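You operate a simulated robot arm through the tools that you are given. There is no shell and no other tool. Be economical: measure what you need, move in short steps, check, and stop when the job is done.

Carry out the task below with a simulated two-armed robot. There is one attempt and no reset: what you move stays moved.

JOB
Space the red collar with the blue spacer and clamp it.
Fine: the spacer goes between end block and collar; clamp before it goes back where it stood; the white collar stays; the centrer isolator stays locked. Set down upright: what you pick out.

The check looks at the end state, three seconds after you hand in, the way a careful person would. Anything else that was tipped, shoved, dropped, spilled or broken makes it a failure.

ROBOT AND FRAMES
Two 6-joint arms with fingered hands on one trunk that stands fixed in place. Base frame: the origin is at the foot of the trunk, x ahead of it, y to its left, z up. Units: m, rad, N and s.
The left shoulder is at [0.07, 0.191, 0.921], the right one opposite. Payload 4.7 kg a hand.
The tool frame of a hand sits at the grasp point between the pads (the TCP): z along the fingers, y along the line on which they close. The tips reach 0.036 m beyond it. The gripper opens to 0.12 m. The gripper's body begins 0.042 m behind the TCP. The gripper is a hand of 5 fingers: y runs from the thumb to the fingers, the wrist lies at [-0.018, -0.113, -0.198] in the tool frame.
Orientation is that of the tool frame in the base frame, as a unit quaternion [x, y, z, w]. With the fingers straight down and the wrist toward the robot, the tool's x, y and z point along [0, 1, 0], [1, 0, 0] and [0, 0, -1] of the base frame.

CONTROLS
- The arms move only by the tool servo_tool. It takes "left_motion", "right_motion" or both (then of equal length, played together; a hand with none holds still); each is a list of rows, each an object of numbers (a shift or turn left out is 0): "x", "y", "z": the shift along the tool's x, y, z in m; "wx", "wy", "wz": the turn, a rotation vector about the tool's x, y, z in rad. In form: [{"x": .., "y": .., "z": .., "wx": .., "wy": .., "wz": ..}, ...]. A call has 1 to 10 rows; each row shifts and turns the commanded pose from where the row before left it, along the tool's axes as they then stand. A row lasts 0.2 s, in which the tool goes at most 0.05 m and 0.15 rad; a call with a longer step from one row to the next is refused whole. A pose out of reach is approached as far as the arm can. The call stops where the force on the tool passes 40 N (or 10 N more than at its start, if that is more) or the arm is blocked; 0.2 s more then pass. In this call time passes only in rows, and 0.2 s behind the last. The reply holds the time, the measured pose of the TCP, the force on the tool along the base axes, the opening and the grip force, in the units named above and with some noise, with the torque about the TCP (base axes, N m) and any sound that the robot's microphone picked up.
- Cameras (640 x 400 px; columns grow to the right, rows downward): "scene" is now at [0.1319, 0.0484, 1.185]; the picture's right is [0.50, -0.86, 0.00], its down [-0.20, -0.12, -0.97] and it looks along [0.84, 0.49, -0.23] (base axes); focal length 214 px, centre (320, 200). "left" rides on the left gripper at [-0.073, -0.091, -0.143] in its tool frame; the picture's right is [-0.80, -0.28, 0.53], its down [0.53, -0.73, 0.42] and it looks along [0.27, 0.62, 0.74] (tool axes); focal length 234 px, centre (320, 200). "right" rides on the right gripper at [0.073, -0.091, -0.143] in its tool frame; the picture's right is [-0.80, 0.28, -0.53], its down [-0.53, -0.73, 0.42] and it looks along [-0.27, 0.62, 0.74] (tool axes); focal length 234 px, centre (320, 200). There is no depth. A picture from a camera that has moved, and an enlarged one, comes with that camera's place and axes in the base frame and with its lens.
- camera(camera): a new picture of that camera. It takes no simulated time.
- lift_body(by): slides the trunk up (or, below 0, down) by that many m; the arms and the scene camera ride with it, the base frame stays. It gives what a move gives, with no picture.
- set_fingers(index, middle, ring, little, thumb_bend, thumb_turn, hand): sets how far each is bent, from 0 (flat) to 100 (curled in); at 30 the hand is open as for a grip, at 70 the pads meet at the TCP. One left out holds its place. A second passes; each finger stops where it meets its share of the squeeze, and holds until it gets a number again. It is the only way to open and close the hand. It gives what a move gives, with no picture; readings hold the bend of each and the force on index, middle, ring, little, thumb and palm. thumb_turn goes from beside the hand (0) to across from the fingers (100), as for a grip.
- head_to(pan, tilt): turns the head with the scene camera to pan (to the left, within 1.501 rad either way) and tilt (down, from -0.506 to 1.204), counted from straight ahead of the robot. It gives what a move gives.
- inspect(camera, box): a new picture of the part [left, top, right, bottom] of that camera's present view, enlarged. It takes no simulated time.
- sign_off(): hands the job in; it is judged then, once.

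Work in short steps. Places have to be worked out from the pictures, the camera data and where the tool is seen: move nearer, look again, correct. Check each grasp and each placing, and mend what went wrong. You have 120 turns and 94 pictures in all, those below and enlarged ones among them. Open the grippers and draw the arms clear of the work before you hand the job in, unless the task says otherwise; then end with one line.

The tools are called after "Request:" as name(argument=value, ...) on one line, values as JSON. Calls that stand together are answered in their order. servo_tool: Moves the arms, as the interface text tells. Its arguments: {"type":"object","properties":{"left_motion":{"type":"array"},"right_motion":{"type":"array"}},"required":[]} The other tools are called the same way: lift_body (by) slides the trunk up or down; set_fingers (index, middle, ring, little, thumb_bend, thumb_turn, hand) moves the fingers one by one; head_to (pan, tilt) turns the head that bears the scene camera; camera (camera) takes a picture; inspect (camera, box) takes an enlarged picture of a part of a camera's view; sign_off () hands the job in.

At the start:

```text
time: 0.0
left_eef_pos: [0.3657, 0.4651, 1.2288]
left_tcp_rot: [0.707, 0.707, 0.0, 0.0]
left_ft_force: [0.6, -0.3, 0.1]
left_wrist_torque: [0.02, -0.05, 0.0]
left_finger_gap: 0.1196
left_grip_force: 0.0
left_shape: jaw
left_bend: [30.0, 30.0, 30.0, 30.0, 30.0, 98.0]
left_finger forces: [0.0, 0.1, 0.0, 0.0, 0.0, 0.0]
right_eef_pos: [0.7066, 0.0331, 1.2293]
right_tcp_rot: [0.707, 0.707, -0.001, 0.0]
right_ft_force: [-0.7, 0.2, -0.1]
right_wrist_torque: [0.0, -0.01, 0.0]
right_finger_gap: 0.1196
right_grip_force: 0.1
right_shape: jaw
right_bend: [30.0, 30.0, 30.0, 30.0, 30.0, 98.0]
right_finger forces: [0.1, 0.1, 0.0, 0.1, 0.0, 0.1]
trunk travel left (down, up): [-0.398, 0.542]
head pan, tilt: [0.529, 0.23]
```

scene: 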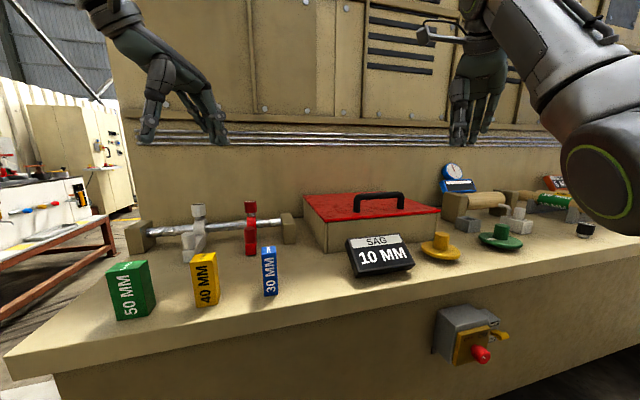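
right: 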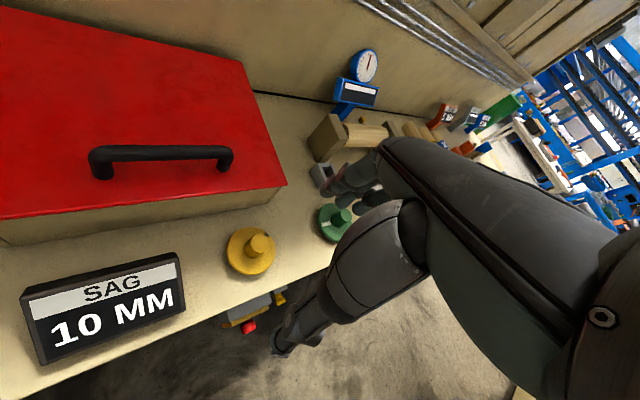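
left: 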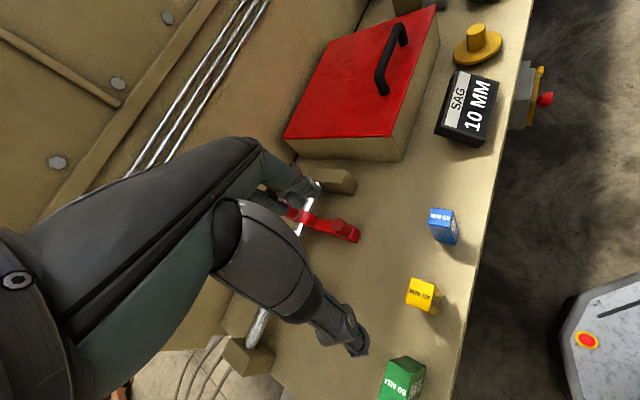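

The scene shows a rod between two end blocks with a white and a red collar, and spacers 50/40/30 mm on the bench. I enlarge the rod area and the spacers first.

Request:
inspect(camera="scene", box=[100, 180, 320, 320])

Request:
inspect(camera="scene", box=[320, 150, 640, 370])

Request:
inspect(camera="left", box=[200, 140, 480, 400])

```text
2.86 times, centred on (210, 250) of scene
camera zoom: at [0.1319, 0.0484, 1.185], right [0.5, -0.86, 0.0], down [-0.2, -0.12, -0.97], along [0.84, 0.49, -0.23], focal length 613 px, centre (634, 57)
```

zoom: 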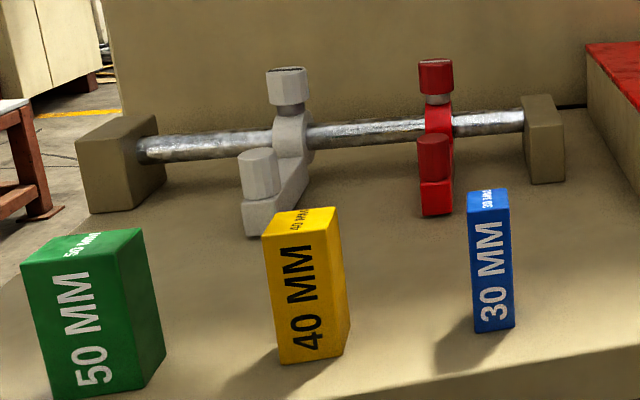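

```text
1.82 times, centred on (480, 260) of scene
camera zoom: at [0.1319, 0.0484, 1.185], right [0.5, -0.86, 0.0], down [-0.2, -0.12, -0.97], along [0.84, 0.49, -0.23], focal length 390 px, centre (29, 91)
```

zoom: 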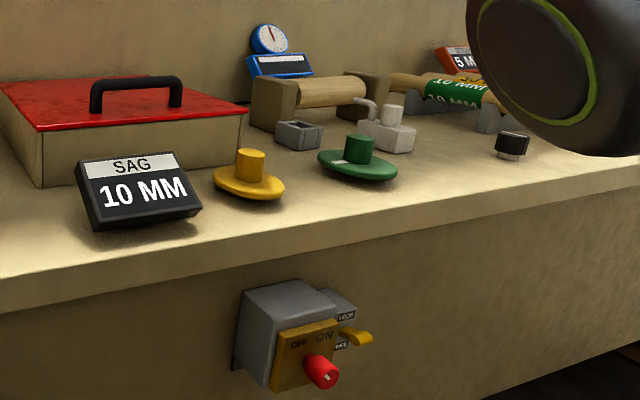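

```text
1.54 times, centred on (340, 270) of left
camera zoom: at [0.2755, 0.3906, 1.3715], right [-0.28, -0.8, -0.53], down [-0.73, 0.53, -0.42], along [0.62, 0.27, -0.74], focal length 360 px, centre (289, 92)
```

zoom: 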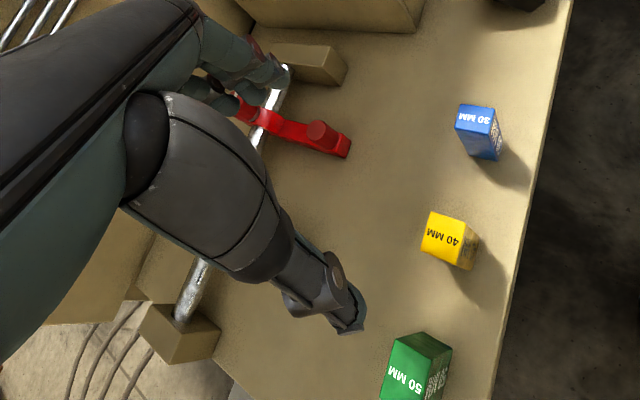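

Triangulating: the blue spacer's top is near (0.43, 0.34, 0.99), the right end block near (0.67, 0.49, 0.96), and the rod runs along about (-0.6, 0.8). I take tighter enlargements of the red collar and the spacer.

Request:
inspect(camera="scene", box=[230, 190, 310, 240])

Request:
inspect(camera="scene", box=[220, 230, 316, 300])

Request:
inspect(camera="left", box=[270, 150, 380, 260])

Request:
inspect(camera="left", box=[410, 190, 480, 260])

```text
8.00 times, centred on (270, 215) of scene
camera zoom: at [0.1319, 0.0484, 1.185], right [0.5, -0.86, 0.0], down [-0.2, -0.12, -0.97], along [0.84, 0.49, -0.23], focal length 1716 px, centre (720, 80)
```

zoom: 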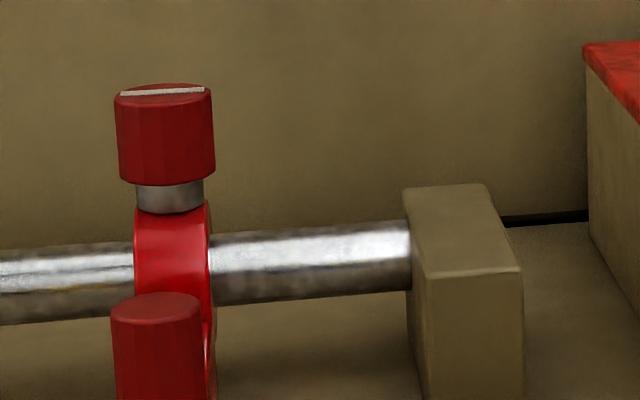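

```text
5.71 times, centred on (268, 265) of scene
camera zoom: at [0.1319, 0.0484, 1.185], right [0.5, -0.86, 0.0], down [-0.2, -0.12, -0.97], along [0.84, 0.49, -0.23], focal length 1226 px, centre (617, -171)
```

zoom: 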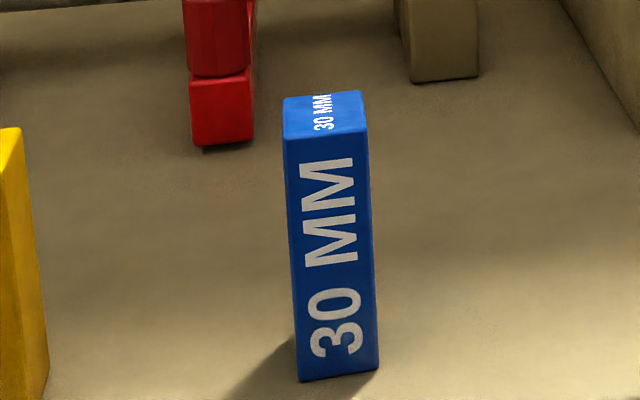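

```text
3.64 times, centred on (325, 205) of left
camera zoom: at [0.2755, 0.3906, 1.3715], right [-0.28, -0.8, -0.53], down [-0.73, 0.53, -0.42], along [0.62, 0.27, -0.74], focal length 852 px, centre (302, 182)
```

zoom: 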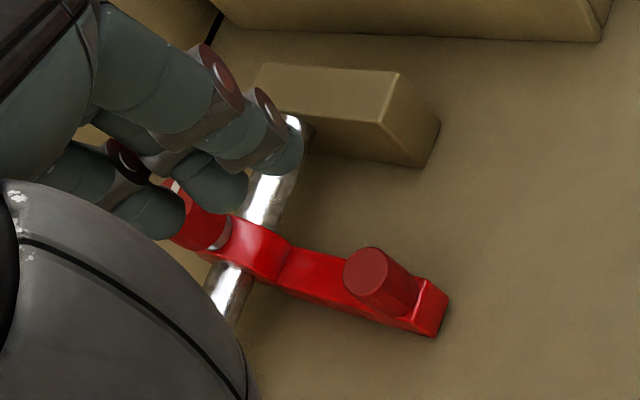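

```text
5.71 times, centred on (445, 225) of left
camera zoom: at [0.2755, 0.3906, 1.3715], right [-0.28, -0.8, -0.53], down [-0.73, 0.53, -0.42], along [0.62, 0.27, -0.74], focal length 1338 px, centre (-394, 57)
```

zoom: 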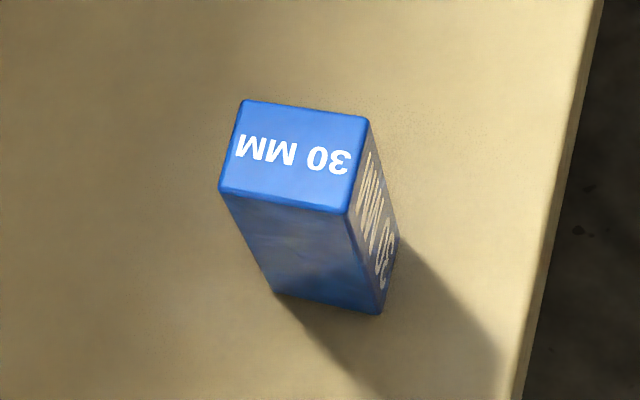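

The top knobs with the white stripe look like the clamp screws, and the front knob looks like a handle on the collar's arm. I shift the left hand 0.15 m to +y so that its camera sees the clamp area.

Request:
servo_tool(left_motion=[{"x": 0.05}, {"x": 0.05}, {"x": 0.05}])

Request:
camera(camera="left")

```text
time: 0.8
left_eef_pos: [0.365, 0.6139, 1.226]
left_tcp_rot: [0.707, 0.707, 0.0, 0.0]
left_ft_force: [0.6, 0.3, -0.1]
left_wrist_torque: [-0.06, 0.0, 0.01]
left_finger_gap: 0.1197
left_grip_force: 0.1
left_shape: jaw
left_bend: [30.0, 30.0, 30.0, 30.0, 30.0, 98.0]
left_finger forces: [0.0, 0.1, 0.0, 0.0, 0.0, 0.0]
right_eef_pos: [0.7067, 0.0345, 1.2268]
right_tcp_rot: [0.707, 0.707, -0.001, 0.0]
right_ft_force: [-0.3, 0.7, 0.0]
right_wrist_torque: [-0.01, 0.0, 0.01]
right_finger_gap: 0.1197
right_grip_force: 0.1
right_shape: jaw
right_bend: [30.0, 30.0, 30.0, 30.0, 30.0, 98.0]
right_finger forces: [0.1, 0.1, 0.1, 0.0, 0.0, 0.1]
trunk travel left (down, up): [-0.398, 0.542]
head pan, tilt: [0.529, 0.23]
```

```text
83 pictures are left
camera left: at [0.2758, 0.5432, 1.3703], right [-0.28, -0.8, -0.52], down [-0.73, 0.53, -0.42], along [0.62, 0.26, -0.74], focal length 234 px, centre (320, 200)
```

left: 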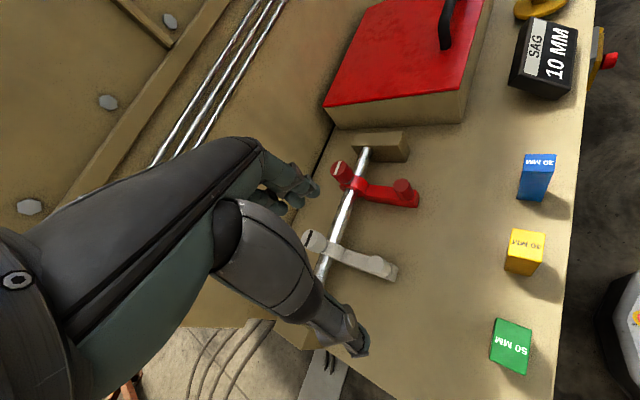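

Now both collars are visible; I enlarge the clamp.

Request:
inspect(camera="left", box=[295, 115, 455, 295])

Request:
inspect(camera="left", box=[320, 120, 430, 220])

Request:
inspect(camera="scene", box=[120, 195, 310, 275])

```text
2.22 times, centred on (375, 205) of left
camera zoom: at [0.2758, 0.5432, 1.3703], right [-0.28, -0.8, -0.52], down [-0.73, 0.53, -0.42], along [0.62, 0.26, -0.74], focal length 520 px, centre (198, 189)
```

zoom: 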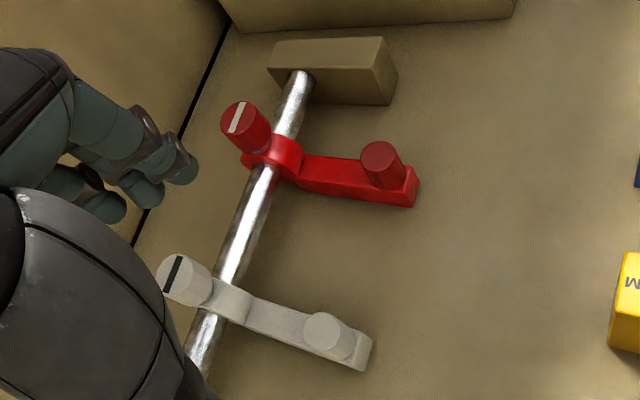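

```text
4.00 times, centred on (375, 170) of left
camera zoom: at [0.2758, 0.5432, 1.3703], right [-0.28, -0.8, -0.52], down [-0.73, 0.53, -0.42], along [0.62, 0.26, -0.74], focal length 937 px, centre (100, 320)
```

zoom: 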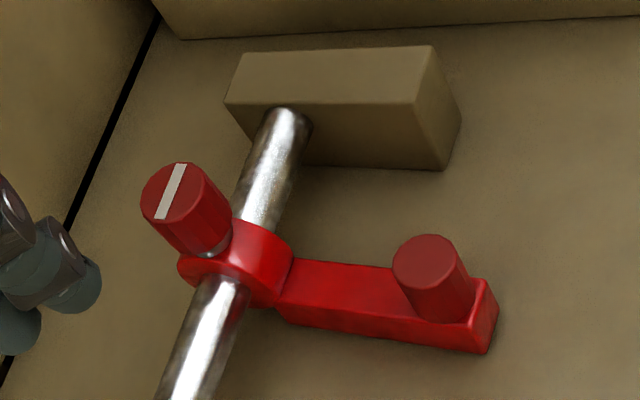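

```text
3.37 times, centred on (215, 235) of scene
camera zoom: at [0.1324, 0.0499, 1.1849], right [0.5, -0.86, 0.0], down [-0.2, -0.12, -0.97], along [0.84, 0.49, -0.23], focal length 722 px, centre (674, 82)
```

zoom: 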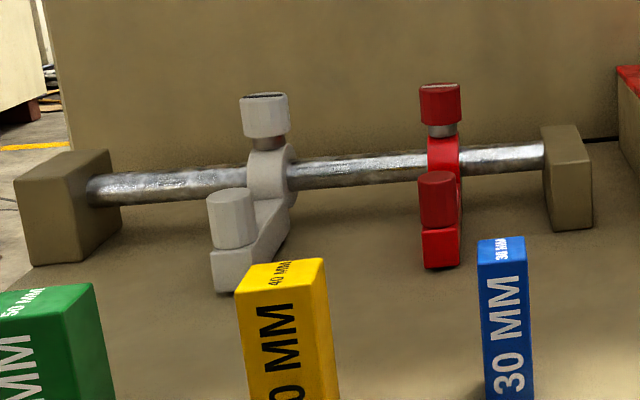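

Estimates: bench z≈0.895, block front collar‑side corner ≈(0.641, 0.481, 0.945), rod direction u≈(-0.70, 0.71), red clamp knob top ≈(0.627, 0.611, 1.01), spacer centre ≈(0.430, 0.350). The spacer is too close in for the present trunk height, so I will hover and lower the trunk. First I yaw the left hand 45° and draw the right hand back off the bench.

Request:
servo_tool(left_motion=[{"wz": -0.1122}, {"wz": -0.1122}, {"wz": -0.1122}, {"wz": -0.1122}, {"wz": -0.1122}, {"wz": -0.1122}, {"wz": -0.1122}], right_motion=[{"x": -0.028, "y": -0.034}, {"x": -0.028, "y": -0.034}, {"x": -0.028, "y": -0.034}, {"x": -0.028, "y": -0.034}, {"x": -0.028, "y": -0.034}, {"x": -0.028, "y": -0.034}, {"x": -0.028, "y": -0.034}])

```text
time: 2.4
left_eef_pos: [0.3638, 0.6122, 1.2291]
left_tcp_rot: [0.382, 0.924, 0.001, 0.0]
left_ft_force: [-0.6, -0.5, -0.7]
left_wrist_torque: [0.03, -0.04, 0.0]
left_finger_gap: 0.1197
left_grip_force: 0.1
left_shape: jaw
left_bend: [30.0, 30.0, 30.0, 30.0, 30.0, 98.0]
left_finger forces: [0.0, 0.0, 0.1, 0.0, 0.0, 0.1]
right_eef_pos: [0.6163, -0.1052, 1.3754]
right_tcp_rot: [0.707, 0.707, 0.001, 0.0]
right_ft_force: [-0.9, 0.6, 0.3]
right_wrist_torque: [0.04, -0.03, -0.01]
right_finger_gap: 0.1198
right_grip_force: 0.1
right_shape: jaw
right_bend: [30.0, 30.0, 30.0, 30.0, 30.0, 98.0]
right_finger forces: [0.0, 0.1, 0.0, 0.0, 0.1, 0.1]
right hand out of reach, approached as far as the arm can: row 1, 2, 3, 4, 5, 6, 7
trunk travel left (down, up): [-0.398, 0.542]
head pan, tilt: [0.529, 0.23]
```

The left yaw is correct. The right hand rose to 1.375 and is off the bench, which is safe. I now move the left hand above the spacer.

Request:
servo_tool(left_motion=[{"x": -0.0388, "y": -0.0235}, {"x": -0.0388, "y": -0.0235}, {"x": -0.0388, "y": -0.0235}, {"x": -0.0388, "y": -0.0235}, {"x": -0.0388, "y": -0.0235}, {"x": -0.0388, "y": -0.0235}])

Request:
camera(camera="scene")

```text
time: 3.8
left_eef_pos: [0.3623, 0.4669, 1.1373]
left_tcp_rot: [0.383, 0.924, -0.001, 0.001]
left_ft_force: [0.2, -0.4, -1.2]
left_wrist_torque: [0.02, 0.02, -0.03]
left_finger_gap: 0.1198
left_grip_force: 0.0
left_shape: jaw
left_bend: [30.0, 30.0, 30.0, 30.0, 30.0, 98.0]
left_finger forces: [0.0, 0.1, 0.0, 0.0, 0.0, 0.0]
left hand out of reach, approached as far as the arm can: row 2, 3, 4, 5, 6
right_eef_pos: [0.6184, -0.1027, 1.3744]
right_tcp_rot: [0.707, 0.707, 0.0, -0.001]
right_ft_force: [-0.2, -0.6, 0.6]
right_wrist_torque: [0.04, 0.01, -0.02]
right_finger_gap: 0.1197
right_grip_force: 0.1
right_shape: jaw
right_bend: [30.0, 30.0, 30.0, 30.0, 30.0, 98.0]
right_finger forces: [0.1, 0.1, 0.1, 0.1, 0.0, 0.0]
trunk travel left (down, up): [-0.398, 0.542]
head pan, tilt: [0.529, 0.23]
```

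```text
79 pictures are left
camera scene: at [0.1317, 0.048, 1.1851], right [0.5, -0.86, 0.0], down [-0.2, -0.11, -0.97], along [0.84, 0.49, -0.23], focal length 214 px, centre (320, 200)
```

scene: 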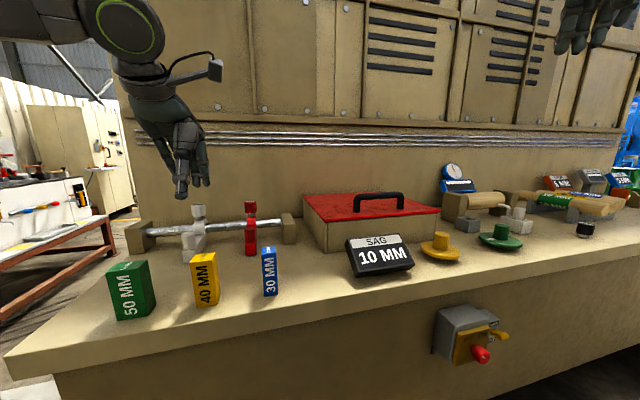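

The left hand stopped short, at its inner reach limit. I lift it straight up, then try again toward the spacer at greater height (shift from (0.362, 0.467) by u −0.131, v −0.035).

Request:
servo_tool(left_motion=[{"z": -0.05}, {"z": -0.05}, {"z": -0.05}, {"z": -0.05}, {"x": -0.044, "y": -0.0115}, {"x": -0.044, "y": -0.0115}, {"x": -0.044, "y": -0.0115}])

```text
time: 5.4
left_eef_pos: [0.3527, 0.4983, 1.1895]
left_tcp_rot: [0.383, 0.924, 0.0, 0.001]
left_ft_force: [-0.2, 0.3, 1.1]
left_wrist_torque: [0.01, 0.02, 0.02]
left_finger_gap: 0.1196
left_grip_force: 0.0
left_shape: jaw
left_bend: [30.0, 30.0, 30.0, 30.0, 30.0, 98.0]
left_finger forces: [0.1, 0.1, 0.0, 0.0, 0.1, 0.1]
left hand out of reach, approached as far as the arm can: row 1, 2, 3, 4, 5, 6, 7
right_eef_pos: [0.6191, -0.1044, 1.3729]
right_tcp_rot: [0.707, 0.707, -0.001, -0.001]
right_ft_force: [1.2, 0.2, -0.2]
right_wrist_torque: [0.0, 0.04, 0.02]
right_finger_gap: 0.1198
right_grip_force: 0.1
right_shape: jaw
right_bend: [30.0, 30.0, 30.0, 30.0, 30.0, 98.0]
right_finger forces: [0.0, 0.1, 0.0, 0.0, 0.0, 0.0]
trunk travel left (down, up): [-0.398, 0.542]
head pan, tilt: [0.529, 0.23]
```

I look at the left arm itself to understand its geometry and limits.

Request:
head_to(pan=1.1, tilt=-0.1)

Request:
camera(camera="scene")

Request:
camera(camera="right")

```text
time: 6.4
left_eef_pos: [0.3528, 0.5016, 1.1917]
left_tcp_rot: [0.383, 0.924, 0.0, 0.0]
left_ft_force: [-0.4, -0.1, 0.1]
left_wrist_torque: [-0.03, 0.05, 0.01]
left_finger_gap: 0.1197
left_grip_force: 0.0
left_shape: jaw
left_bend: [30.0, 30.0, 30.0, 30.0, 30.0, 98.0]
left_finger forces: [0.0, 0.0, 0.0, 0.0, 0.0, 0.0]
right_eef_pos: [0.6191, -0.1031, 1.3738]
right_tcp_rot: [0.707, 0.707, -0.001, -0.001]
right_ft_force: [-0.2, -0.8, 0.2]
right_wrist_torque: [-0.01, 0.01, -0.02]
right_finger_gap: 0.1195
right_grip_force: 0.1
right_shape: jaw
right_bend: [30.0, 30.0, 30.0, 30.0, 30.0, 98.0]
right_finger forces: [0.1, 0.0, 0.1, 0.1, 0.1, 0.0]
trunk travel left (down, up): [-0.398, 0.542]
head pan, tilt: [1.1, -0.099]
```

```text
78 pictures are left
camera scene: at [0.0909, 0.0789, 1.215], right [0.89, -0.45, 0.0], down [0.04, 0.09, -1.0], along [0.45, 0.89, 0.1], focal length 214 px, centre (320, 200)
```

scene: 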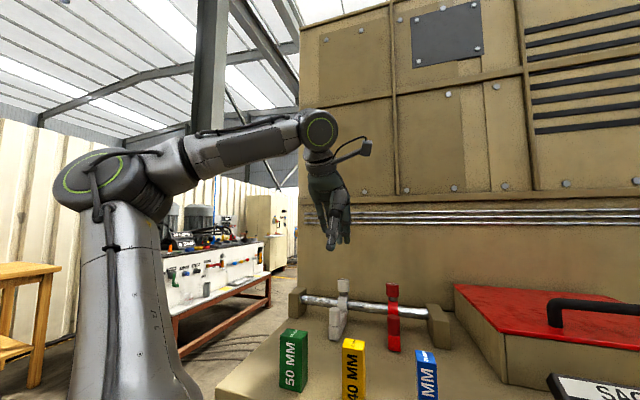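

```text
77 pictures are left
camera right: at [0.5275, -0.0305, 1.5173], right [0.28, -0.8, 0.53], down [-0.73, -0.53, -0.42], along [0.62, -0.27, -0.74], focal length 234 px, centre (320, 200)
```

right: 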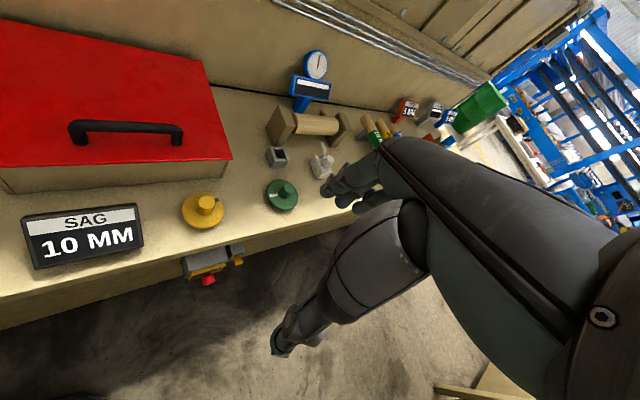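

The arm is folded with a raised elbow. I check whether commands count from the measured pose with a tiny upward step.

Request:
servo_tool(left_motion=[{"x": 0.02, "z": -0.02}, {"x": 0.0}])

```text
time: 7.0
left_eef_pos: [0.3385, 0.5127, 1.2118]
left_tcp_rot: [0.383, 0.924, 0.0, 0.0]
left_ft_force: [-0.5, -0.8, -0.1]
left_wrist_torque: [0.03, -0.01, 0.0]
left_finger_gap: 0.1196
left_grip_force: 0.0
left_shape: jaw
left_bend: [30.0, 30.0, 30.0, 30.0, 30.0, 98.0]
left_finger forces: [0.0, 0.0, 0.0, 0.0, 0.0, 0.1]
right_eef_pos: [0.6193, -0.1031, 1.3743]
right_tcp_rot: [0.707, 0.707, 0.0, -0.001]
right_ft_force: [0.0, 0.2, -0.4]
right_wrist_torque: [-0.01, 0.02, -0.01]
right_finger_gap: 0.1199
right_grip_force: 0.0
right_shape: jaw
right_bend: [30.0, 30.0, 30.0, 30.0, 30.0, 98.0]
right_finger forces: [0.1, 0.1, 0.1, 0.0, 0.1, 0.1]
trunk travel left (down, up): [-0.398, 0.542]
head pan, tilt: [1.1, -0.099]
```

Commands start from the measured pose. I raise the hand 0.15 m and then go toward the spacer in small steps.

Request:
servo_tool(left_motion=[{"z": -0.05}, {"z": -0.05}, {"z": -0.05}])

Request:
servo_tool(left_motion=[{"x": -0.04}, {"x": -0.04}, {"x": -0.04}])

```text
time: 7.8
left_eef_pos: [0.305, 0.5732, 1.2803]
left_tcp_rot: [0.383, 0.924, -0.001, 0.0]
left_ft_force: [0.3, -0.1, -0.3]
left_wrist_torque: [0.03, -0.03, -0.02]
left_finger_gap: 0.1198
left_grip_force: 0.1
left_shape: jaw
left_bend: [30.0, 30.0, 30.0, 30.0, 30.0, 98.0]
left_finger forces: [0.0, 0.0, 0.0, 0.0, 0.1, 0.0]
left hand out of reach, approached as far as the arm can: row 1, 2, 3
right_eef_pos: [0.6178, -0.1029, 1.3738]
right_tcp_rot: [0.707, 0.707, -0.001, -0.001]
right_ft_force: [-0.2, 0.2, -0.2]
right_wrist_torque: [0.01, 0.0, 0.01]
right_finger_gap: 0.1196
right_grip_force: 0.2
right_shape: jaw
right_bend: [30.0, 30.0, 30.0, 30.0, 30.0, 98.0]
right_finger forces: [0.1, 0.1, 0.0, 0.0, 0.0, 0.0]
trunk travel left (down, up): [-0.398, 0.542]
head pan, tilt: [1.1, -0.099]
```

```text
time: 8.6
left_eef_pos: [0.3615, 0.5351, 1.2224]
left_tcp_rot: [0.383, 0.924, 0.0, 0.0]
left_ft_force: [0.0, 0.2, -0.4]
left_wrist_torque: [0.01, -0.03, -0.05]
left_finger_gap: 0.1197
left_grip_force: 0.2
left_shape: jaw
left_bend: [30.0, 30.0, 30.0, 30.0, 30.0, 98.0]
left_finger forces: [0.0, 0.0, 0.1, 0.0, 0.0, 0.2]
left hand out of reach, approached as far as the arm can: row 1, 2, 3
right_eef_pos: [0.6192, -0.1032, 1.3738]
right_tcp_rot: [0.708, 0.707, -0.001, -0.001]
right_ft_force: [0.7, 0.1, 0.4]
right_wrist_torque: [-0.03, 0.04, 0.02]
right_finger_gap: 0.1197
right_grip_force: 0.1
right_shape: jaw
right_bend: [30.0, 30.0, 30.0, 30.0, 30.0, 98.0]
right_finger forces: [0.0, 0.0, 0.0, 0.0, 0.0, 0.0]
trunk travel left (down, up): [-0.398, 0.542]
head pan, tilt: [1.1, -0.099]
```

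The limit seems to be height rather than closeness: lower points allow closer-in poses. I go down to z≈1.10 (tips stay 0.07 m above the spacers) and then toward the spacer.

Request:
servo_tool(left_motion=[{"z": 0.04}, {"z": 0.04}, {"z": 0.04}])

Request:
servo_tool(left_motion=[{"x": -0.036, "y": -0.0165}, {"x": -0.036, "y": -0.0165}, {"x": -0.036, "y": -0.0165}])

```text
time: 9.4
left_eef_pos: [0.3624, 0.5373, 1.1019]
left_tcp_rot: [0.383, 0.924, -0.001, 0.0]
left_ft_force: [0.9, 0.5, 0.4]
left_wrist_torque: [-0.05, -0.01, -0.02]
left_finger_gap: 0.1197
left_grip_force: 0.1
left_shape: jaw
left_bend: [30.0, 30.0, 30.0, 30.0, 30.0, 98.0]
left_finger forces: [0.1, 0.0, 0.1, 0.1, 0.1, 0.0]
right_eef_pos: [0.6204, -0.099, 1.3735]
right_tcp_rot: [0.706, 0.708, -0.002, 0.0]
right_ft_force: [0.3, 0.9, 0.0]
right_wrist_torque: [-0.07, 0.04, 0.0]
right_finger_gap: 0.1199
right_grip_force: 0.0
right_shape: jaw
right_bend: [30.0, 30.0, 30.0, 30.0, 30.0, 98.0]
right_finger forces: [0.1, 0.0, 0.0, 0.0, 0.0, 0.1]
trunk travel left (down, up): [-0.398, 0.542]
head pan, tilt: [1.1, -0.099]
```

```text
time: 10.2
left_eef_pos: [0.3868, 0.4573, 1.0903]
left_tcp_rot: [0.384, 0.923, -0.002, 0.001]
left_ft_force: [-0.1, 0.4, -0.2]
left_wrist_torque: [-0.02, 0.03, 0.03]
left_finger_gap: 0.1196
left_grip_force: 0.1
left_shape: jaw
left_bend: [30.0, 30.0, 30.0, 30.0, 30.0, 98.0]
left_finger forces: [0.0, 0.0, 0.1, 0.0, 0.0, 0.0]
left hand out of reach, approached as far as the arm can: row 3
right_eef_pos: [0.6185, -0.1013, 1.3745]
right_tcp_rot: [0.707, 0.708, -0.001, 0.0]
right_ft_force: [-0.1, 0.3, 0.6]
right_wrist_torque: [-0.04, -0.05, -0.03]
right_finger_gap: 0.1199
right_grip_force: 0.1
right_shape: jaw
right_bend: [30.0, 30.0, 30.0, 30.0, 30.0, 98.0]
right_finger forces: [0.0, 0.0, 0.0, 0.0, 0.0, 0.0]
trunk travel left (down, up): [-0.398, 0.542]
head pan, tilt: [1.1, -0.099]
```

Lower relative height does allow closer-in poses, so I raise the trunk by 0.2 m and then bring the left hand back down.

Request:
lift_body(by=0.2)

Request:
servo_tool(left_motion=[{"z": 0.045}, {"z": 0.045}, {"z": 0.045}, {"z": 0.045}])

Request:
servo_tool(left_motion=[{"x": -0.035, "y": -0.015}, {"x": -0.035, "y": -0.015}, {"x": -0.035, "y": -0.015}])

Request:
head_to(pan=0.6, tilt=0.6)

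Request:
camera(camera="scene")

Request:
camera(camera="left")

```text
time: 12.3
left_eef_pos: [0.3847, 0.4562, 1.2932]
left_tcp_rot: [0.383, 0.924, -0.001, 0.001]
left_ft_force: [-0.8, 1.0, -0.5]
left_wrist_torque: [0.02, 0.03, -0.01]
left_finger_gap: 0.1196
left_grip_force: 0.0
left_shape: jaw
left_bend: [30.0, 30.0, 30.0, 30.0, 30.0, 98.0]
left_finger forces: [0.0, 0.0, 0.0, 0.0, 0.0, 0.1]
right_eef_pos: [0.6185, -0.1022, 1.5741]
right_tcp_rot: [0.707, 0.707, -0.001, 0.0]
right_ft_force: [0.0, 0.5, 0.2]
right_wrist_torque: [-0.04, 0.01, -0.05]
right_finger_gap: 0.1196
right_grip_force: 0.1
right_shape: jaw
right_bend: [30.0, 30.0, 30.0, 30.0, 30.0, 98.0]
right_finger forces: [0.0, 0.1, 0.0, 0.0, 0.0, 0.1]
trunk travel left (down, up): [-0.598, 0.342]
head pan, tilt: [1.1, -0.099]
```

```text
time: 13.3
left_eef_pos: [0.3853, 0.4575, 1.1109]
left_tcp_rot: [0.383, 0.924, -0.001, 0.001]
left_ft_force: [0.3, 0.3, -0.3]
left_wrist_torque: [-0.02, -0.01, 0.02]
left_finger_gap: 0.1199
left_grip_force: 0.0
left_shape: jaw
left_bend: [30.0, 30.0, 30.0, 30.0, 30.0, 98.0]
left_finger forces: [0.0, 0.1, 0.0, 0.0, 0.1, 0.0]
right_eef_pos: [0.6204, -0.1008, 1.5727]
right_tcp_rot: [0.707, 0.707, -0.001, 0.001]
right_ft_force: [0.0, 0.4, -0.7]
right_wrist_torque: [-0.03, 0.01, 0.03]
right_finger_gap: 0.1197
right_grip_force: 0.1
right_shape: jaw
right_bend: [30.0, 30.0, 30.0, 30.0, 30.0, 98.0]
right_finger forces: [0.0, 0.1, 0.0, 0.0, 0.1, 0.0]
trunk travel left (down, up): [-0.598, 0.342]
head pan, tilt: [1.1, -0.099]
```

```text
time: 14.2
left_eef_pos: [0.3962, 0.4246, 1.1124]
left_tcp_rot: [0.383, 0.924, -0.001, 0.001]
left_ft_force: [-0.2, 0.6, -0.5]
left_wrist_torque: [-0.02, 0.0, -0.02]
left_finger_gap: 0.1197
left_grip_force: 0.1
left_shape: jaw
left_bend: [30.0, 30.0, 30.0, 30.0, 30.0, 98.0]
left_finger forces: [0.1, 0.0, 0.0, 0.1, 0.0, 0.0]
left hand out of reach, approached as far as the arm can: row 1, 2, 3
right_eef_pos: [0.6184, -0.1005, 1.5748]
right_tcp_rot: [0.707, 0.708, -0.002, 0.001]
right_ft_force: [0.2, 0.0, 0.5]
right_wrist_torque: [-0.06, 0.02, -0.05]
right_finger_gap: 0.1201
right_grip_force: 0.0
right_shape: jaw
right_bend: [30.0, 30.0, 30.0, 30.0, 30.0, 98.0]
right_finger forces: [0.0, 0.1, 0.1, 0.0, 0.0, 0.0]
trunk travel left (down, up): [-0.598, 0.342]
head pan, tilt: [1.1, -0.099]
```

```text
time: 15.2
left_eef_pos: [0.396, 0.424, 1.113]
left_tcp_rot: [0.384, 0.923, -0.001, 0.002]
left_ft_force: [-0.7, 0.5, 0.3]
left_wrist_torque: [-0.01, -0.02, 0.01]
left_finger_gap: 0.1198
left_grip_force: 0.0
left_shape: jaw
left_bend: [30.0, 30.0, 30.0, 30.0, 30.0, 98.0]
left_finger forces: [0.1, 0.0, 0.0, 0.1, 0.0, 0.0]
right_eef_pos: [0.6203, -0.1027, 1.5752]
right_tcp_rot: [0.707, 0.707, -0.001, -0.001]
right_ft_force: [-0.2, -0.2, 0.4]
right_wrist_torque: [0.01, 0.03, 0.03]
right_finger_gap: 0.1197
right_grip_force: 0.1
right_shape: jaw
right_bend: [30.0, 30.0, 30.0, 30.0, 30.0, 98.0]
right_finger forces: [0.0, 0.1, 0.1, 0.1, 0.0, 0.0]
trunk travel left (down, up): [-0.598, 0.342]
head pan, tilt: [0.6, 0.6]
```

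```text
76 pictures are left
camera scene: at [0.1242, 0.0517, 1.3511], right [0.57, -0.82, 0.0], down [-0.47, -0.32, -0.83], along [0.68, 0.47, -0.56], focal length 214 px, centre (320, 200)
```

scene: 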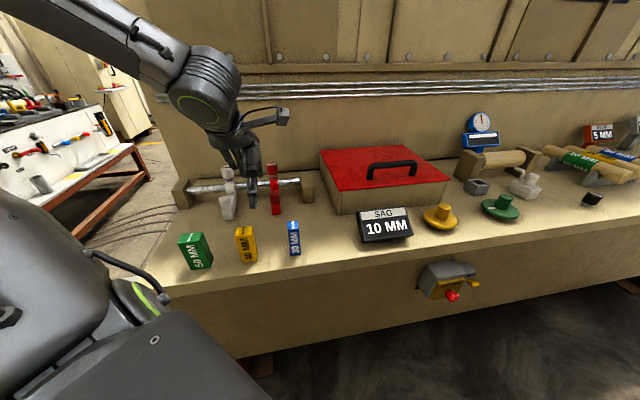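

```text
75 pictures are left
camera left: at [0.3839, 0.308, 1.2564], right [0.37, -0.77, -0.52], down [-0.89, -0.14, -0.43], along [0.25, 0.62, -0.74], focal length 234 px, centre (320, 200)
```

left: 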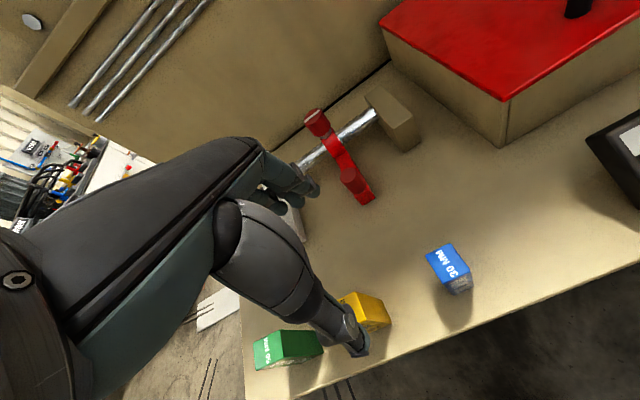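

Yawing the hand the other way (closing along the rod direction) puts the wrist farther from the shoulder and should bring the spacer into reach. I turn the tool +90° about its axis here, clear above the spacers.

Request:
servo_tool(left_motion=[{"wz": 0.1428}, {"wz": 0.1428}, {"wz": 0.1428}, {"wz": 0.1428}, {"wz": 0.1428}, {"wz": 0.1428}])

Request:
servo_tool(left_motion=[{"wz": 0.1428}, {"wz": 0.1428}, {"wz": 0.1428}, {"wz": 0.1428}, {"wz": 0.1428}])

```text
time: 16.6
left_eef_pos: [0.4196, 0.3835, 1.102]
left_tcp_rot: [0.734, 0.68, 0.001, 0.0]
left_ft_force: [-0.1, -0.3, 0.0]
left_wrist_torque: [0.04, 0.0, 0.01]
left_finger_gap: 0.12
left_grip_force: 0.1
left_shape: jaw
left_bend: [30.0, 30.0, 30.0, 30.0, 30.0, 98.0]
left_finger forces: [0.0, 0.0, 0.1, 0.0, 0.0, 0.1]
left hand out of reach, approached as far as the arm can: row 2, 3, 4, 5, 6
right_eef_pos: [0.6161, -0.1061, 1.5759]
right_tcp_rot: [0.707, 0.707, 0.001, -0.001]
right_ft_force: [-0.2, 0.3, -0.2]
right_wrist_torque: [0.05, -0.03, 0.03]
right_finger_gap: 0.1196
right_grip_force: 0.1
right_shape: jaw
right_bend: [30.0, 30.0, 30.0, 30.0, 30.0, 98.0]
right_finger forces: [0.1, 0.0, 0.0, 0.0, 0.1, 0.0]
trunk travel left (down, up): [-0.598, 0.342]
head pan, tilt: [0.6, 0.6]
```

```text
time: 17.8
left_eef_pos: [0.4294, 0.3709, 1.1064]
left_tcp_rot: [0.924, 0.382, -0.001, 0.001]
left_ft_force: [1.1, 0.9, 0.3]
left_wrist_torque: [-0.05, 0.03, 0.04]
left_finger_gap: 0.1199
left_grip_force: 0.1
left_shape: jaw
left_bend: [30.0, 30.0, 30.0, 30.0, 30.0, 98.0]
left_finger forces: [0.1, 0.0, 0.0, 0.0, 0.0, 0.1]
left hand out of reach, approached as far as the arm can: row 1, 2, 3
right_eef_pos: [0.6209, -0.1001, 1.5727]
right_tcp_rot: [0.707, 0.707, -0.002, -0.001]
right_ft_force: [1.4, 1.2, -0.5]
right_wrist_torque: [-0.03, 0.03, 0.02]
right_finger_gap: 0.1195
right_grip_force: 0.1
right_shape: jaw
right_bend: [30.0, 30.0, 30.0, 30.0, 30.0, 98.0]
right_finger forces: [0.0, 0.1, 0.1, 0.0, 0.1, 0.0]
trunk travel left (down, up): [-0.598, 0.342]
head pan, tilt: [0.6, 0.6]
```

Now the hand sits almost above the spacer with yaw −45° and within reach. I check with both cameras.

Request:
camera(camera="left")

Request:
inspect(camera="scene", box=[170, 130, 340, 280])

```text
74 pictures are left
camera left: at [0.3153, 0.3846, 1.2501], right [-0.77, -0.37, -0.52], down [-0.14, 0.89, -0.43], along [0.63, -0.25, -0.74], focal length 234 px, centre (320, 200)
```

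left: 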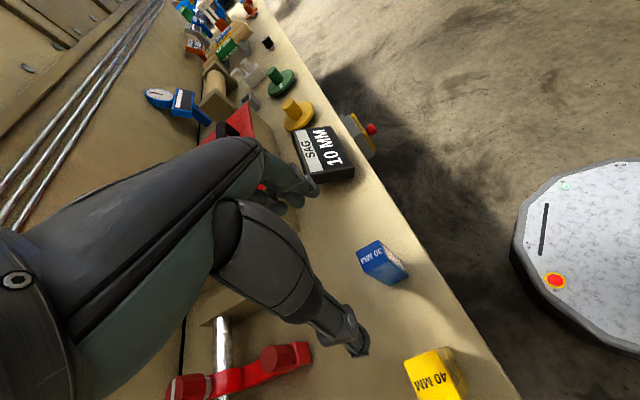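

```text
2.67 times, centred on (255, 205) of scene
camera zoom: at [0.126, 0.0529, 1.3508], right [0.57, -0.82, 0.0], down [-0.47, -0.32, -0.82], along [0.68, 0.47, -0.57], focal length 572 px, centre (493, 187)
```

zoom: 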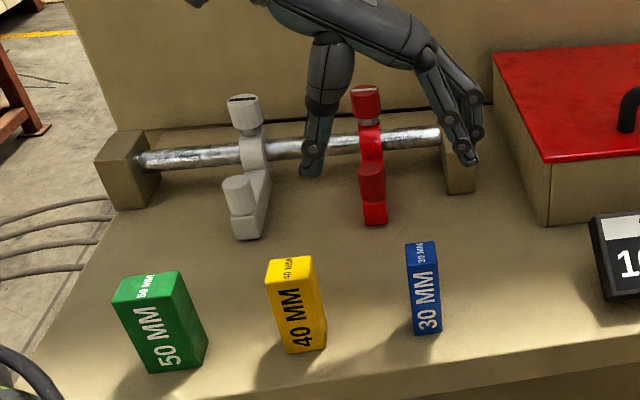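

Request:
inspect(camera="left", box=[340, 225, 430, 300])

Request:
inspect(camera="scene", box=[275, 210, 315, 260])

```text
5.33 times, centred on (385, 262) of left
camera zoom: at [0.3153, 0.3846, 1.2501], right [-0.77, -0.37, -0.52], down [-0.14, 0.89, -0.43], along [0.63, -0.25, -0.74], focal length 1249 px, centre (-27, -133)
```

zoom: 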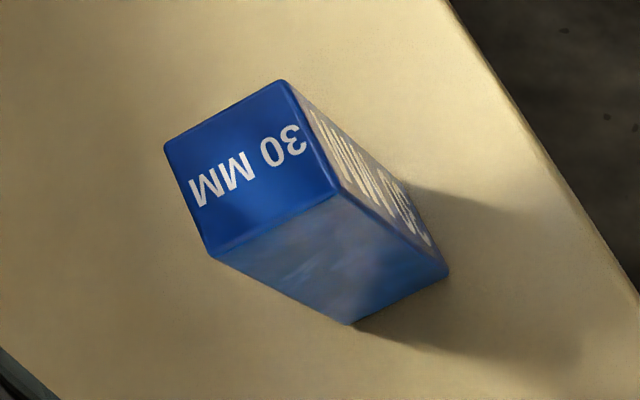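

```text
8.00 times, centred on (295, 235) of scene
camera zoom: at [0.126, 0.0529, 1.3508], right [0.57, -0.82, 0.0], down [-0.47, -0.32, -0.82], along [0.68, 0.47, -0.57], focal length 1716 px, centre (520, -80)
```

zoom: 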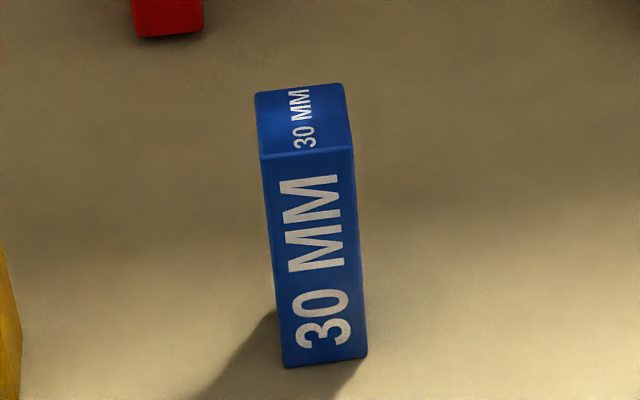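

Spacer: centre ≈(0.434, 0.353), top ≈0.982, aligned at 45° with the tool. I centre over it and then descend to TCP z≈0.985 for a high grip.

Request:
servo_tool(left_motion=[{"x": -0.0095, "y": 0.016}, {"z": 0.04}, {"z": 0.03}])

Request:
camera(camera="left")

Request:
inspect(camera="scene", box=[230, 150, 370, 270])

```text
time: 18.6
left_eef_pos: [0.4328, 0.35, 1.0375]
left_tcp_rot: [0.924, 0.383, 0.001, 0.001]
left_ft_force: [-0.7, -0.5, 0.7]
left_wrist_torque: [-0.01, -0.04, -0.03]
left_finger_gap: 0.1195
left_grip_force: 0.1
left_shape: jaw
left_bend: [30.0, 30.0, 30.0, 30.0, 30.0, 98.0]
left_finger forces: [0.0, 0.0, 0.0, 0.1, 0.0, 0.0]
right_eef_pos: [0.6193, -0.1033, 1.575]
right_tcp_rot: [0.707, 0.707, -0.001, 0.0]
right_ft_force: [0.4, -0.4, -0.4]
right_wrist_torque: [-0.01, -0.01, 0.0]
right_finger_gap: 0.1194
right_grip_force: 0.2
right_shape: jaw
right_bend: [30.0, 30.0, 30.0, 30.0, 30.0, 98.0]
right_finger forces: [0.0, 0.0, 0.1, 0.1, 0.0, 0.0]
trunk travel left (down, up): [-0.598, 0.342]
head pan, tilt: [0.6, 0.6]
```

```text
70 pictures are left
camera left: at [0.3181, 0.3642, 1.1813], right [-0.77, -0.37, -0.53], down [-0.14, 0.89, -0.43], along [0.63, -0.25, -0.74], focal length 234 px, centre (320, 200)
```

left: 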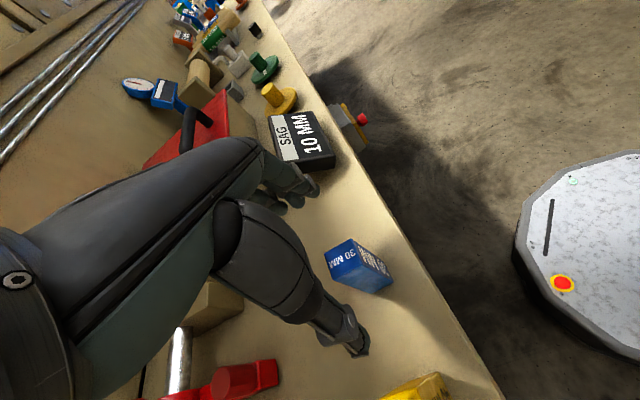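

```text
3.33 times, centred on (300, 210) of scene
camera zoom: at [0.124, 0.0516, 1.3511], right [0.56, -0.83, 0.0], down [-0.47, -0.32, -0.82], along [0.68, 0.47, -0.57], focal length 715 px, centre (387, 167)
```

zoom: 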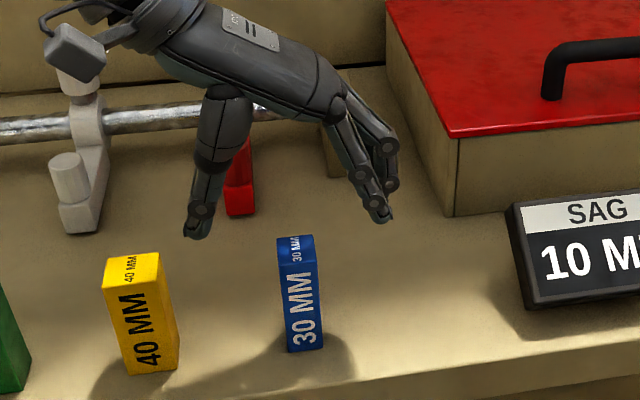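

Aligned within a few millimetres. I descend to TCP z≈0.985.

Request:
servo_tool(left_motion=[{"y": 0.001, "z": 0.03}, {"z": 0.023}])

Request:
camera(camera="left")

Request:
inspect(camera="scene", box=[230, 170, 350, 270])

```text
time: 19.2
left_eef_pos: [0.434, 0.3486, 0.9857]
left_tcp_rot: [0.924, 0.383, 0.001, 0.001]
left_ft_force: [0.0, -0.4, 0.3]
left_wrist_torque: [-0.01, -0.01, 0.01]
left_finger_gap: 0.1199
left_grip_force: 0.0
left_shape: jaw
left_bend: [30.0, 30.0, 30.0, 30.0, 30.0, 98.0]
left_finger forces: [0.1, 0.0, 0.0, 0.0, 0.0, 0.0]
right_eef_pos: [0.6177, -0.1034, 1.5752]
right_tcp_rot: [0.707, 0.707, -0.001, 0.0]
right_ft_force: [0.3, -0.9, -0.6]
right_wrist_torque: [0.03, 0.0, 0.03]
right_finger_gap: 0.1195
right_grip_force: 0.0
right_shape: jaw
right_bend: [30.0, 30.0, 30.0, 30.0, 30.0, 98.0]
right_finger forces: [0.0, 0.1, 0.1, 0.0, 0.0, 0.1]
trunk travel left (down, up): [-0.598, 0.342]
head pan, tilt: [0.6, 0.6]
```

```text
68 pictures are left
camera left: at [0.319, 0.3631, 1.1283], right [-0.77, -0.37, -0.53], down [-0.14, 0.89, -0.43], along [0.63, -0.25, -0.74], focal length 234 px, centre (320, 200)
```

left: 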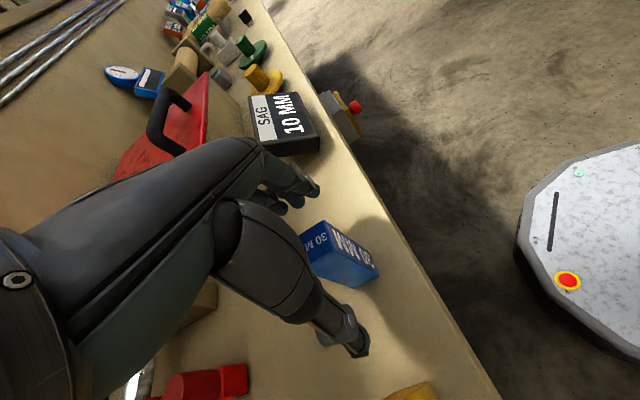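

```text
4.00 times, centred on (290, 220) of scene
camera zoom: at [0.1246, 0.0518, 1.351], right [0.57, -0.82, 0.0], down [-0.47, -0.32, -0.82], along [0.68, 0.47, -0.57], focal length 858 px, centre (440, 120)
```

zoom: 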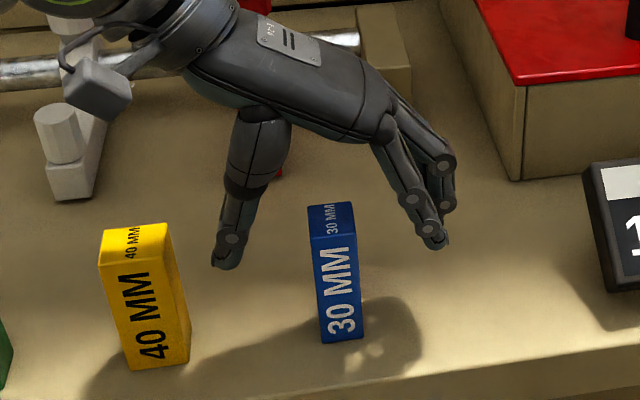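

The spacer stands centred between thumb and fingers. I close thumb, middle and ring first and read the forces.

Request:
set_fingers(hand="left", middle=70, ring=70, thumb_bend=70)

Request:
inspect(camera="scene", box=[230, 170, 350, 270])

Request:
camera(camera="left")

```text
time: 20.2
left_eef_pos: [0.4346, 0.3496, 0.9845]
left_tcp_rot: [0.924, 0.382, 0.0, 0.001]
left_ft_force: [0.4, -1.0, -0.8]
left_wrist_torque: [0.0, -0.03, 0.0]
left_finger_gap: 0.0733
left_grip_force: 6.3
left_shape: fingers
left_bend: [30.0, 65.0, 70.0, 30.0, 65.0, 96.0]
left_finger forces: [0.0, 6.8, 0.0, 0.0, 6.6, 0.1]
right_eef_pos: [0.6193, -0.1026, 1.5738]
right_tcp_rot: [0.708, 0.707, -0.001, -0.001]
right_ft_force: [0.1, -0.3, 0.3]
right_wrist_torque: [-0.01, 0.01, 0.0]
right_finger_gap: 0.1198
right_grip_force: 0.0
right_shape: jaw
right_bend: [30.0, 30.0, 30.0, 30.0, 30.0, 98.0]
right_finger forces: [0.0, 0.1, 0.0, 0.1, 0.0, 0.1]
trunk travel left (down, up): [-0.598, 0.342]
head pan, tilt: [0.6, 0.6]
```

```text
4.00 times, centred on (290, 220) of scene
camera zoom: at [0.1244, 0.0514, 1.351], right [0.56, -0.83, 0.0], down [-0.47, -0.32, -0.82], along [0.68, 0.47, -0.57], focal length 858 px, centre (440, 120)
```

zoom: 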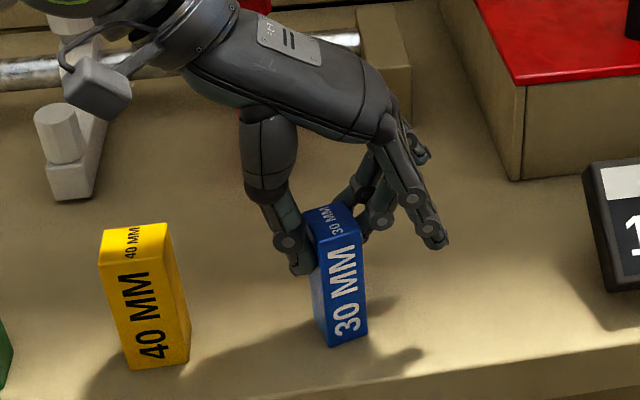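

```text
65 pictures are left
camera left: at [0.319, 0.3628, 1.1287], right [-0.77, -0.37, -0.53], down [-0.14, 0.89, -0.43], along [0.63, -0.25, -0.74], focal length 234 px, centre (320, 200)
```

left: 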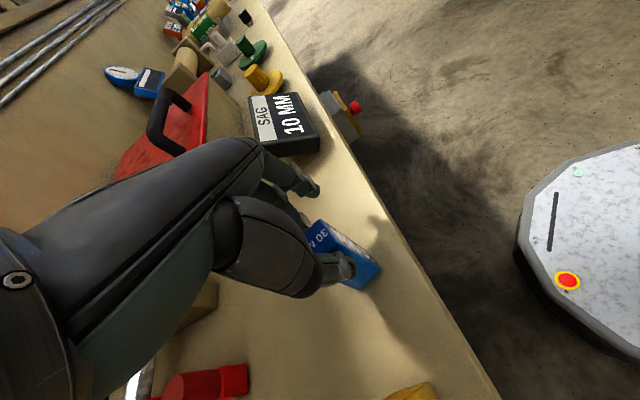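

Thumb and middle hold the spacer (≈6.7 N); the ring finger passes beside it. I open the ring and index fingers again and test with a small lift.

Request:
set_fingers(hand="left", ring=30, middle=80, thumb_bend=80)

Request:
servo_tool(left_motion=[{"z": -0.01}, {"z": -0.02}])

Request:
inspect(camera="scene", box=[230, 170, 350, 270])

```text
time: 21.2
left_eef_pos: [0.4355, 0.3495, 0.9855]
left_tcp_rot: [0.924, 0.383, 0.0, 0.001]
left_ft_force: [-0.7, 0.6, -2.8]
left_wrist_torque: [0.05, 0.0, 0.01]
left_finger_gap: 0.0545
left_grip_force: 20.7
left_shape: fingers
left_bend: [30.0, 65.0, 30.0, 30.0, 76.0, 91.0]
left_finger forces: [0.0, 21.3, 0.1, 0.0, 20.7, 0.0]
right_eef_pos: [0.6193, -0.1032, 1.5739]
right_tcp_rot: [0.707, 0.707, 0.0, -0.001]
right_ft_force: [-0.1, -0.1, 0.4]
right_wrist_torque: [0.0, -0.01, 0.02]
right_finger_gap: 0.1198
right_grip_force: 0.1
right_shape: jaw
right_bend: [30.0, 30.0, 30.0, 30.0, 30.0, 98.0]
right_finger forces: [0.1, 0.1, 0.0, 0.1, 0.0, 0.0]
trunk travel left (down, up): [-0.598, 0.342]
head pan, tilt: [0.6, 0.6]
```

```text
time: 21.8
left_eef_pos: [0.4359, 0.3497, 1.0135]
left_tcp_rot: [0.924, 0.383, 0.0, -0.001]
left_ft_force: [0.1, -0.8, -3.1]
left_wrist_torque: [0.06, -0.02, -0.02]
left_finger_gap: 0.0546
left_grip_force: 21.1
left_shape: fingers
left_bend: [30.0, 65.0, 30.0, 30.0, 76.0, 91.0]
left_finger forces: [0.0, 21.4, 0.0, 0.1, 20.7, 0.1]
right_eef_pos: [0.6185, -0.1055, 1.5741]
right_tcp_rot: [0.707, 0.707, 0.0, 0.0]
right_ft_force: [-0.4, -0.3, -0.1]
right_wrist_torque: [0.0, -0.02, -0.01]
right_finger_gap: 0.1195
right_grip_force: 0.1
right_shape: jaw
right_bend: [30.0, 30.0, 30.0, 30.0, 30.0, 98.0]
right_finger forces: [0.0, 0.0, 0.0, 0.1, 0.0, 0.0]
trunk travel left (down, up): [-0.598, 0.342]
head pan, tilt: [0.6, 0.6]
```

```text
4.00 times, centred on (290, 220) of scene
camera zoom: at [0.1243, 0.0509, 1.351], right [0.56, -0.83, 0.0], down [-0.47, -0.32, -0.83], along [0.68, 0.47, -0.56], focal length 858 px, centre (440, 120)
```

zoom: 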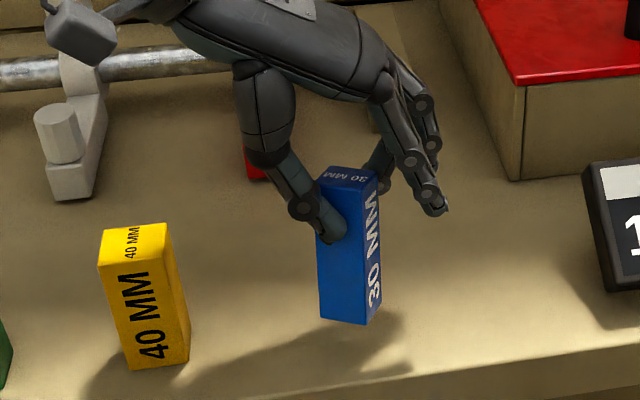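

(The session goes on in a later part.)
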